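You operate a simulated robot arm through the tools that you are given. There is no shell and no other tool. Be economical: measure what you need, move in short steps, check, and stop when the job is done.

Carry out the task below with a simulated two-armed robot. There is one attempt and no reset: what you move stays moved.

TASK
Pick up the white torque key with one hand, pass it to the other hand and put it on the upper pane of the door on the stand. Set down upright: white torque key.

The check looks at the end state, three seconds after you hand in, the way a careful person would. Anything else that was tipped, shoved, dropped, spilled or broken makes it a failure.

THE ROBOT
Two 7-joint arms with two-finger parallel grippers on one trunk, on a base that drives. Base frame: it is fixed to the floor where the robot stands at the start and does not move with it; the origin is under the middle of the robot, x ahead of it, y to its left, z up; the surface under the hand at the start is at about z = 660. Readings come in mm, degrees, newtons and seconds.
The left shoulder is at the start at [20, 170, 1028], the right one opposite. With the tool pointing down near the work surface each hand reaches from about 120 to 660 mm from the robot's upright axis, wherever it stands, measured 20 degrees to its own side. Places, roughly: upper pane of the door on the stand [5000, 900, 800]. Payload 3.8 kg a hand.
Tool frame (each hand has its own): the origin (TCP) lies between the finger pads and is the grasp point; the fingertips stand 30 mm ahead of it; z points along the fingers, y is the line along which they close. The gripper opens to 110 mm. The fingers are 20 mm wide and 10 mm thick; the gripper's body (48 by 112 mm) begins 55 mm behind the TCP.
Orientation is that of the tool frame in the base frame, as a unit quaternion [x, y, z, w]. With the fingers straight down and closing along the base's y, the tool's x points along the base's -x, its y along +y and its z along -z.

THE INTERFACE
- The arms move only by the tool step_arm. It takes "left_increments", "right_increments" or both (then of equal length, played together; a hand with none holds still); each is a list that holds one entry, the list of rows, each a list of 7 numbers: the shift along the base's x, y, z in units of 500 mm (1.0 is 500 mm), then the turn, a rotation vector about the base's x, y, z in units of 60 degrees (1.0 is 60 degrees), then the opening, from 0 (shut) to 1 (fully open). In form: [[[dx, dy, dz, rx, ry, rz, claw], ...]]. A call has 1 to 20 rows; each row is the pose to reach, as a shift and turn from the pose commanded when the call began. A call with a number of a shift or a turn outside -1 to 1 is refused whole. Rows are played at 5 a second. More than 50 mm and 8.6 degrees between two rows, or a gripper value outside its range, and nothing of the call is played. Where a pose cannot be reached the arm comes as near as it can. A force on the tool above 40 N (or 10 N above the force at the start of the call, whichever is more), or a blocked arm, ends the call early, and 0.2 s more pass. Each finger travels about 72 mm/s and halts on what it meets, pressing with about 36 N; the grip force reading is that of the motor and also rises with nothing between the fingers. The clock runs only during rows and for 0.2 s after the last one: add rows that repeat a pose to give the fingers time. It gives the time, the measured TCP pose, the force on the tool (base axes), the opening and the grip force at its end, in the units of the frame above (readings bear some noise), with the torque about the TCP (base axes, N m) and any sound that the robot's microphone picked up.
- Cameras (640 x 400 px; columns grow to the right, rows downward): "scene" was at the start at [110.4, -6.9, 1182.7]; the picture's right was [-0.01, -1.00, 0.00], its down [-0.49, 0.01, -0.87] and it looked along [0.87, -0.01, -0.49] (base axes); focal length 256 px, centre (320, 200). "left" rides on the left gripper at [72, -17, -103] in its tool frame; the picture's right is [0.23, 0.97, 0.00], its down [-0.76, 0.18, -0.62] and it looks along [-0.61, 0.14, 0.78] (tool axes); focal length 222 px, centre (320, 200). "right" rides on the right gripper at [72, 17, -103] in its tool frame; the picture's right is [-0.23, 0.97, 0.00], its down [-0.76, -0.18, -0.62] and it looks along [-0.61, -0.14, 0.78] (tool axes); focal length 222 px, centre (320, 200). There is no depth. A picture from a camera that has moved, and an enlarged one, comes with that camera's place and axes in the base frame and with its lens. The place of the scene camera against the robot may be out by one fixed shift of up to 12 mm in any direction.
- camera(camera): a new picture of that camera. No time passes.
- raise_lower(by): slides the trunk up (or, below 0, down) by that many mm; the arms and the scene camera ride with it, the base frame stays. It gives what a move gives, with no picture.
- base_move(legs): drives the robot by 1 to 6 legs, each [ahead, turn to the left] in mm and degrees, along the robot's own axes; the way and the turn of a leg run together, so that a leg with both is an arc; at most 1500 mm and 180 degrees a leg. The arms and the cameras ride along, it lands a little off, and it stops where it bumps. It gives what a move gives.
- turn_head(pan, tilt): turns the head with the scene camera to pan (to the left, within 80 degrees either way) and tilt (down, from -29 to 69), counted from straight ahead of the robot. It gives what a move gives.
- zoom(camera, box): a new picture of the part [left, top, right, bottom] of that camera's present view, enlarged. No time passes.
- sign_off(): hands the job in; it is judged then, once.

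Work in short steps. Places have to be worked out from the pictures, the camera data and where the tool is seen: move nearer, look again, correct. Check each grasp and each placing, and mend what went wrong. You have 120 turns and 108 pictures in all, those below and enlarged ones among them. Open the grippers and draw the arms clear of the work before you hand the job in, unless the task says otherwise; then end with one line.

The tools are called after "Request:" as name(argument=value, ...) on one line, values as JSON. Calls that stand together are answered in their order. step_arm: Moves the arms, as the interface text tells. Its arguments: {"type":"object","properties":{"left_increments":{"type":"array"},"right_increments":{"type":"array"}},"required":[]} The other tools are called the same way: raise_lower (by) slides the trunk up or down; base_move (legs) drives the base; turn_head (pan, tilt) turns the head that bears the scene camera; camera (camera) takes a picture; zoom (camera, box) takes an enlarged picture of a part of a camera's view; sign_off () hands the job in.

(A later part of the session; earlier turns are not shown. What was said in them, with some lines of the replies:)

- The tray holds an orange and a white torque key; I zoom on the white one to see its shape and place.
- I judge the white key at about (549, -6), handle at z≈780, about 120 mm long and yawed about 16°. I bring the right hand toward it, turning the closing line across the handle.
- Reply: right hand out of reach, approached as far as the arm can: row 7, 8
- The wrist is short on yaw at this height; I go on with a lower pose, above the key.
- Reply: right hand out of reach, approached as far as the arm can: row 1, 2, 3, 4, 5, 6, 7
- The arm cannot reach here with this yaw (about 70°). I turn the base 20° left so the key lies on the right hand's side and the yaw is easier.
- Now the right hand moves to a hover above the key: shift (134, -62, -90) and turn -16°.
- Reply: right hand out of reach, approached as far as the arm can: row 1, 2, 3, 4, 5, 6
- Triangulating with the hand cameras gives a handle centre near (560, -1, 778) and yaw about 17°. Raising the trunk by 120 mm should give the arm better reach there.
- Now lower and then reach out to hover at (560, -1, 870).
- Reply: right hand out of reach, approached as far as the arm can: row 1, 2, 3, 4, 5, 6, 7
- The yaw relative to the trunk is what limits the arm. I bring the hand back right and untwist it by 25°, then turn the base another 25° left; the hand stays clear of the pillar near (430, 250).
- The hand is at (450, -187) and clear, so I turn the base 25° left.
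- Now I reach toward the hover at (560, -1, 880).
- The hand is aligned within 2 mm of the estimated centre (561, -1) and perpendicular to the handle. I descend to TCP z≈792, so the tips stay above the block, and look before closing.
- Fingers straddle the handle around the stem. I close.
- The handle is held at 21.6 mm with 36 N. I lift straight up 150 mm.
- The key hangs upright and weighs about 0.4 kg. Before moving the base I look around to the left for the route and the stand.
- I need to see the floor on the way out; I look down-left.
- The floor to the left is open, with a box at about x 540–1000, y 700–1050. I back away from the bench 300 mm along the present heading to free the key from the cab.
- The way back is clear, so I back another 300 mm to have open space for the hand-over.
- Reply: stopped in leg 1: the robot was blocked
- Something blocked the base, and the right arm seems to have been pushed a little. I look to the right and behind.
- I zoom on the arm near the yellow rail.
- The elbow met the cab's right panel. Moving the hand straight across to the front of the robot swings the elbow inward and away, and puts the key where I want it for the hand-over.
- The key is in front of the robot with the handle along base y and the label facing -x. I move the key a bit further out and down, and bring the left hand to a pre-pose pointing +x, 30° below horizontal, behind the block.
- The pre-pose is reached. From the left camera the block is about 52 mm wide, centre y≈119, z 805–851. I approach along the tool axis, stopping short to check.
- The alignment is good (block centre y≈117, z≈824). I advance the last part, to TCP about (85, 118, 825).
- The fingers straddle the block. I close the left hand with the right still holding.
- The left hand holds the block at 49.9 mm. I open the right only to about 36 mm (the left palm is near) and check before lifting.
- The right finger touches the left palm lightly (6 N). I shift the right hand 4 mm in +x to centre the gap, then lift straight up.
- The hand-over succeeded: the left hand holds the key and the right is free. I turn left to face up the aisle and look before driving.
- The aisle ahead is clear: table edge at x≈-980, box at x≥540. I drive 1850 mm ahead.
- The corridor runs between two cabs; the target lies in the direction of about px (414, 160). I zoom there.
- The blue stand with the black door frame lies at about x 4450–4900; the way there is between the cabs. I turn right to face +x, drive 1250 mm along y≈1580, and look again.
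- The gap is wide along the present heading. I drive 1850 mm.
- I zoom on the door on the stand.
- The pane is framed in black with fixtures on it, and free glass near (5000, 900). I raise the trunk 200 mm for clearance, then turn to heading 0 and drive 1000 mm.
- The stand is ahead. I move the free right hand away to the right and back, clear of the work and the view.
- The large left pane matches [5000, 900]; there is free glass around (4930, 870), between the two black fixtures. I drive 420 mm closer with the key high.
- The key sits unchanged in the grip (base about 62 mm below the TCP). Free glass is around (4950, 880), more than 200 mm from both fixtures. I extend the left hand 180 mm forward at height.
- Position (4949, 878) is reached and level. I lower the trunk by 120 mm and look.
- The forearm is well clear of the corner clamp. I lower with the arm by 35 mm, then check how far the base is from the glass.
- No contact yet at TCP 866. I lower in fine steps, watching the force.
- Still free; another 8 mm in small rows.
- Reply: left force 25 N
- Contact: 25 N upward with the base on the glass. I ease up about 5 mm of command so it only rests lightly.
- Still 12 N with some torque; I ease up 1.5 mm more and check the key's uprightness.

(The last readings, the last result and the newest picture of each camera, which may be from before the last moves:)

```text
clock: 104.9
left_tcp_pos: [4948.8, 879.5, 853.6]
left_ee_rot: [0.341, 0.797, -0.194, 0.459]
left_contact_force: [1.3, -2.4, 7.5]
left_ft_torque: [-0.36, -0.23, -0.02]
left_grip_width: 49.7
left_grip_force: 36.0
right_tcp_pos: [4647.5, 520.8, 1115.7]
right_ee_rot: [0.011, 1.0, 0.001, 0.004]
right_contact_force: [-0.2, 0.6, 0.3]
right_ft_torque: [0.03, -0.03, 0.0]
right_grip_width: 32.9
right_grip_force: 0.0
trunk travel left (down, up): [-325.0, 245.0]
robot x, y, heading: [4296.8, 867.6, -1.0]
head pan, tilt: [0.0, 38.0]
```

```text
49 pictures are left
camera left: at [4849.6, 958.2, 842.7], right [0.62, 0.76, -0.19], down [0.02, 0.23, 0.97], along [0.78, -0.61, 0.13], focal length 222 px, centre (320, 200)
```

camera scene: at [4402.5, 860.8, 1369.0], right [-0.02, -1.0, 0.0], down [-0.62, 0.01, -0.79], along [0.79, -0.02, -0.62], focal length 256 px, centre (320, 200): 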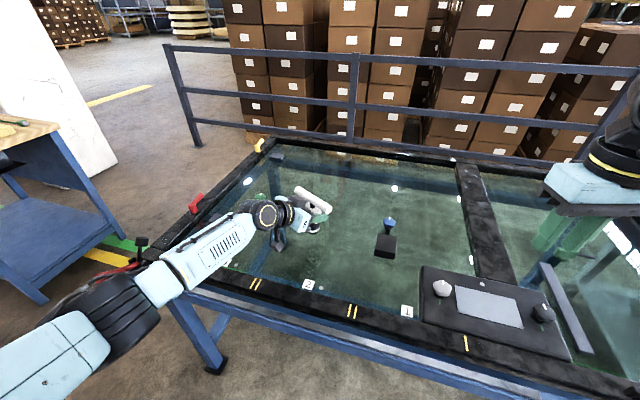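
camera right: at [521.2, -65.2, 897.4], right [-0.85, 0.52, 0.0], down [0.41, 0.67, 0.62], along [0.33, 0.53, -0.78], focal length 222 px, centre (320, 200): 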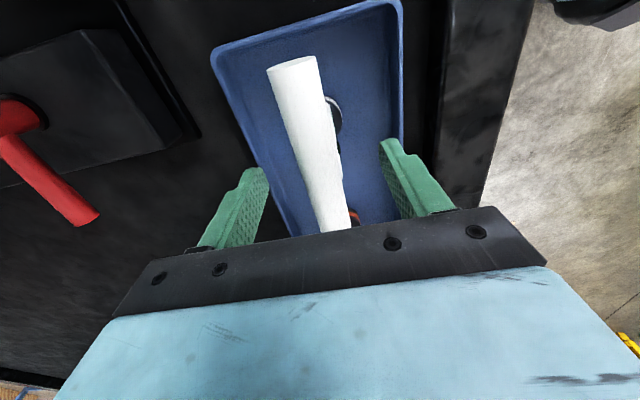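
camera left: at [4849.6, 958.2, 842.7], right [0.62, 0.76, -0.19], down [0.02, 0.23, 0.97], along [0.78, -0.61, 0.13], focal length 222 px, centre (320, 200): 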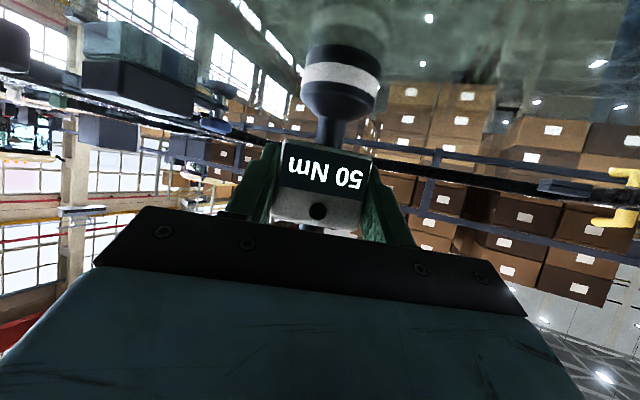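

The load is light, so I open the left fingers and hold.

Request:
step_arm(left_increments=[[[0, 0, 0, 0, 0, 0, 0.5], [0, 0, 0, 0, 0, 0, 0.6], [0, 0, 0, 0, 0, 0, 0.75], [0, 0, 0, 0, 0, 0, 0.75], [0, 0, 0, 0, 0, 0, 0.75]]])

Request:
camera(camera="left")

Request:
zoom(camera="scene", box=[270, 170, 370, 250])

```text
clock: 106.1
left_tcp_pos: [4948.1, 878.7, 854.4]
left_ee_rot: [0.341, 0.797, -0.194, 0.46]
left_contact_force: [0.0, 0.6, 0.2]
left_ft_torque: [0.02, -0.01, 0.0]
left_grip_width: 82.4
left_grip_force: 0.1
right_tcp_pos: [4647.5, 519.4, 1114.9]
right_ee_rot: [0.011, 1.0, 0.001, 0.003]
right_contact_force: [0.3, -0.1, -0.2]
right_ft_torque: [0.03, 0.03, 0.01]
right_grip_width: 33.0
right_grip_force: 0.1
trunk travel left (down, up): [-325.0, 245.0]
robot x, y, heading: [4298.0, 867.0, -1.3]
head pan, tilt: [0.0, 38.0]
```

```text
48 pictures are left
camera left: at [4850.3, 957.6, 843.3], right [0.62, 0.76, -0.19], down [0.02, 0.23, 0.97], along [0.78, -0.61, 0.13], focal length 222 px, centre (320, 200)
```

left: 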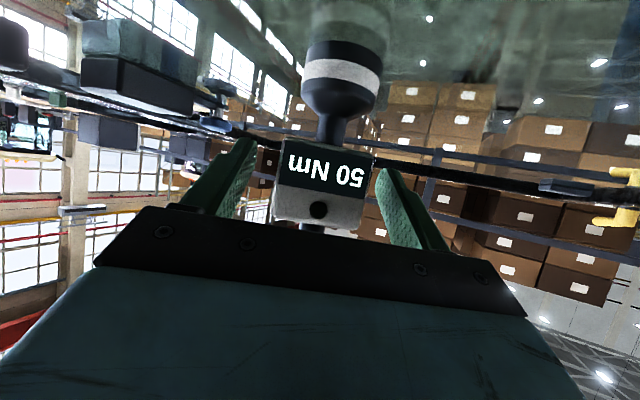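

```text
5.00 times, centred on (320, 210) of scene
camera zoom: at [4402.1, 860.7, 1369.1], right [-0.02, -1.0, 0.0], down [-0.62, 0.01, -0.79], along [0.79, -0.02, -0.62], focal length 1279 px, centre (320, 150)
```

zoom: 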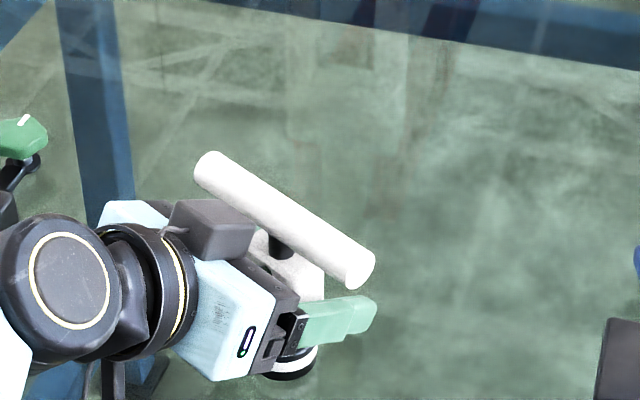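

The key stands on its own. I retract along the tool axis, upward and back.

Request:
step_arm(left_increments=[[[-0.02, 0.021, 0.017, 0, 0, 0, 0.75], [-0.05, 0.052, 0.042, 0, 0, 0, 0.75], [-0.09, 0.094, 0.075, 0, 0, 0, 0.75], [-0.13, 0.135, 0.11, 0, 0, 0, 0.75], [-0.17, 0.177, 0.15, 0, 0, 0, 0.75], [-0.2, 0.2, 0.22, 0, 0, 0, 0.75], [-0.22, 0.2, 0.3, 0, 0, 0, 0.75], [-0.22, 0.2, 0.3, 0, 0, 0, 0.75]]])

Request:
camera(camera="left")

Request:
camera(camera="scene")

```text
clock: 107.9
left_tcp_pos: [4837.7, 979.8, 1006.8]
left_ee_rot: [0.34, 0.797, -0.194, 0.46]
left_contact_force: [-0.3, 0.5, 0.1]
left_ft_torque: [0.03, -0.01, -0.01]
left_grip_width: 82.5
left_grip_force: 0.1
right_tcp_pos: [4648.2, 519.7, 1115.4]
right_ee_rot: [0.012, 1.0, 0.0, 0.003]
right_contact_force: [0.0, -0.4, 0.1]
right_ft_torque: [-0.01, 0.02, 0.02]
right_grip_width: 33.0
right_grip_force: 0.1
trunk travel left (down, up): [-325.0, 245.0]
robot x, y, heading: [4300.0, 872.8, -1.6]
head pan, tilt: [0.0, 38.0]
```

```text
46 pictures are left
camera left: at [4739.4, 1058.7, 995.5], right [0.62, 0.76, -0.19], down [0.02, 0.23, 0.97], along [0.78, -0.61, 0.13], focal length 222 px, centre (320, 200)
```

left: 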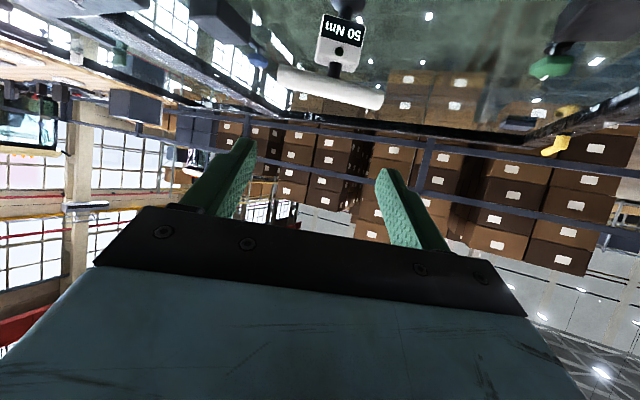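

```text
45 pictures are left
camera scene: at [4402.1, 860.8, 1369.1], right [-0.02, -1.0, 0.0], down [-0.62, 0.01, -0.79], along [0.79, -0.02, -0.62], focal length 256 px, centre (320, 200)
```

scene: 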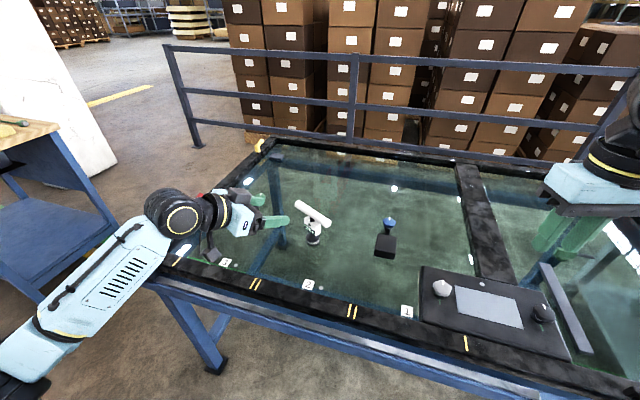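

The key stands upright on the glass, with the fixtures untouched. I raise the trunk, back the robot off 350 mm to draw both arms clear, and open the right gripper.

Request:
raise_lower(by=80)

Request:
base_move(legs=[[-350, 0]])

Request:
step_arm(left_increments=[[[0, 0, 0, 0, 0, 0, 1], [0, 0, 0, 0, 0, 0, 1], [0, 0, 0, 0, 0, 0, 1], [0, 0, 0, 0, 0, 0, 1]]], right_increments=[[[0, 0, 0, 0, 0, 0, 0.6], [0, 0, 0, 0, 0, 0, 1], [0, 0, 0, 0, 0, 0, 1], [0, 0, 0, 0, 0, 0, 1]]])

Request:
camera(camera="scene")

Request:
zoom(camera="scene", box=[240, 120, 440, 250])

```text
clock: 109.0
left_tcp_pos: [4838.0, 978.8, 1085.9]
left_ee_rot: [0.34, 0.797, -0.194, 0.46]
left_contact_force: [-0.4, 0.7, 0.0]
left_ft_torque: [0.01, 0.03, -0.01]
left_grip_width: 82.3
left_grip_force: 0.0
right_tcp_pos: [4648.1, 519.1, 1195.3]
right_ee_rot: [0.011, 1.0, -0.001, 0.003]
right_contact_force: [0.4, 0.8, 0.3]
right_ft_torque: [0.0, -0.02, 0.01]
right_grip_width: 33.1
right_grip_force: 0.2
trunk travel left (down, up): [-405.0, 165.0]
robot x, y, heading: [4297.4, 867.0, -1.3]
head pan, tilt: [0.0, 38.0]
```

```text
clock: 111.3
left_tcp_pos: [4483.8, 988.6, 1086.8]
left_ee_rot: [0.339, 0.797, -0.193, 0.461]
left_contact_force: [-0.8, 0.2, -0.3]
left_ft_torque: [-0.01, 0.01, 0.02]
left_grip_width: 82.5
left_grip_force: 0.0
right_tcp_pos: [4295.5, 528.4, 1195.9]
right_ee_rot: [0.01, 1.0, 0.0, 0.004]
right_contact_force: [-0.4, 0.0, -0.7]
right_ft_torque: [-0.03, 0.0, 0.02]
right_grip_width: 33.2
right_grip_force: 0.2
trunk travel left (down, up): [-405.0, 165.0]
robot x, y, heading: [3947.0, 876.3, -0.9]
head pan, tilt: [0.0, 38.0]
```

```text
clock: 112.3
left_tcp_pos: [4484.8, 987.8, 1085.9]
left_ee_rot: [0.339, 0.797, -0.193, 0.461]
left_contact_force: [-0.9, -0.4, 0.3]
left_ft_torque: [0.01, 0.0, -0.03]
left_grip_width: 110.1
left_grip_force: 0.1
right_tcp_pos: [4295.1, 528.1, 1195.3]
right_ee_rot: [0.01, 1.0, 0.0, 0.003]
right_contact_force: [0.4, -0.1, 0.3]
right_ft_torque: [0.03, 0.01, -0.01]
right_grip_width: 110.3
right_grip_force: 0.1
trunk travel left (down, up): [-405.0, 165.0]
robot x, y, heading: [3943.2, 875.1, -1.0]
head pan, tilt: [0.0, 38.0]
```

```text
44 pictures are left
camera scene: at [4048.9, 868.0, 1449.1], right [-0.02, -1.0, 0.0], down [-0.62, 0.01, -0.79], along [0.79, -0.01, -0.62], focal length 256 px, centre (320, 200)
```

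scene: 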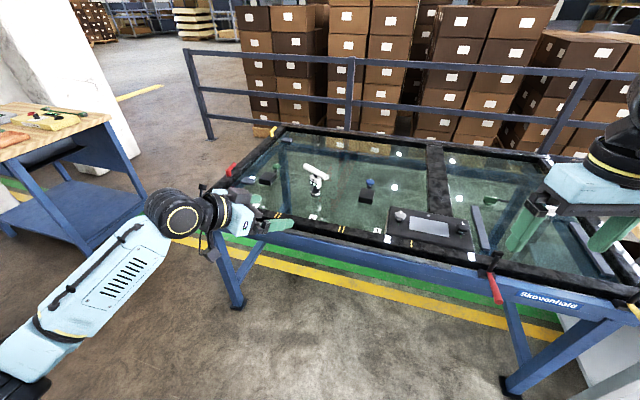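

```text
3.08 times, centred on (340, 185) of scene
camera zoom: at [4048.9, 868.0, 1449.1], right [-0.02, -1.0, 0.0], down [-0.62, 0.01, -0.79], along [0.79, -0.01, -0.62], focal length 787 px, centre (258, 246)
```

zoom: 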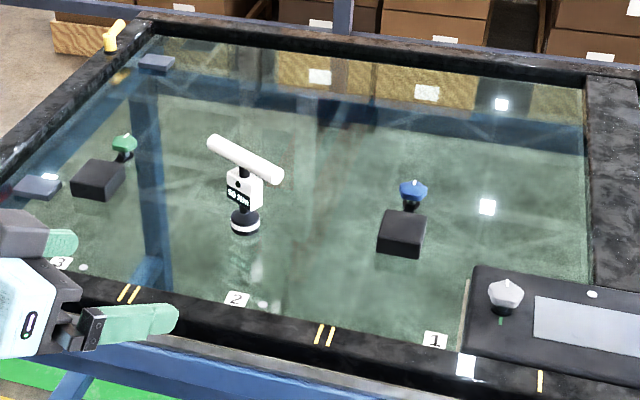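

The white key stands upright on the upper pane, both grippers are open and both arms are clear. I hand the job in.

Request:
sign_off()

```text
The job is handed in.
```

The white torque key was picked up with the right hand, passed to the left, and set upright on the upper pane of the door; on the way the right elbow bumped the cab panel once, and nothing looked disturbed in the pictures afterwards.
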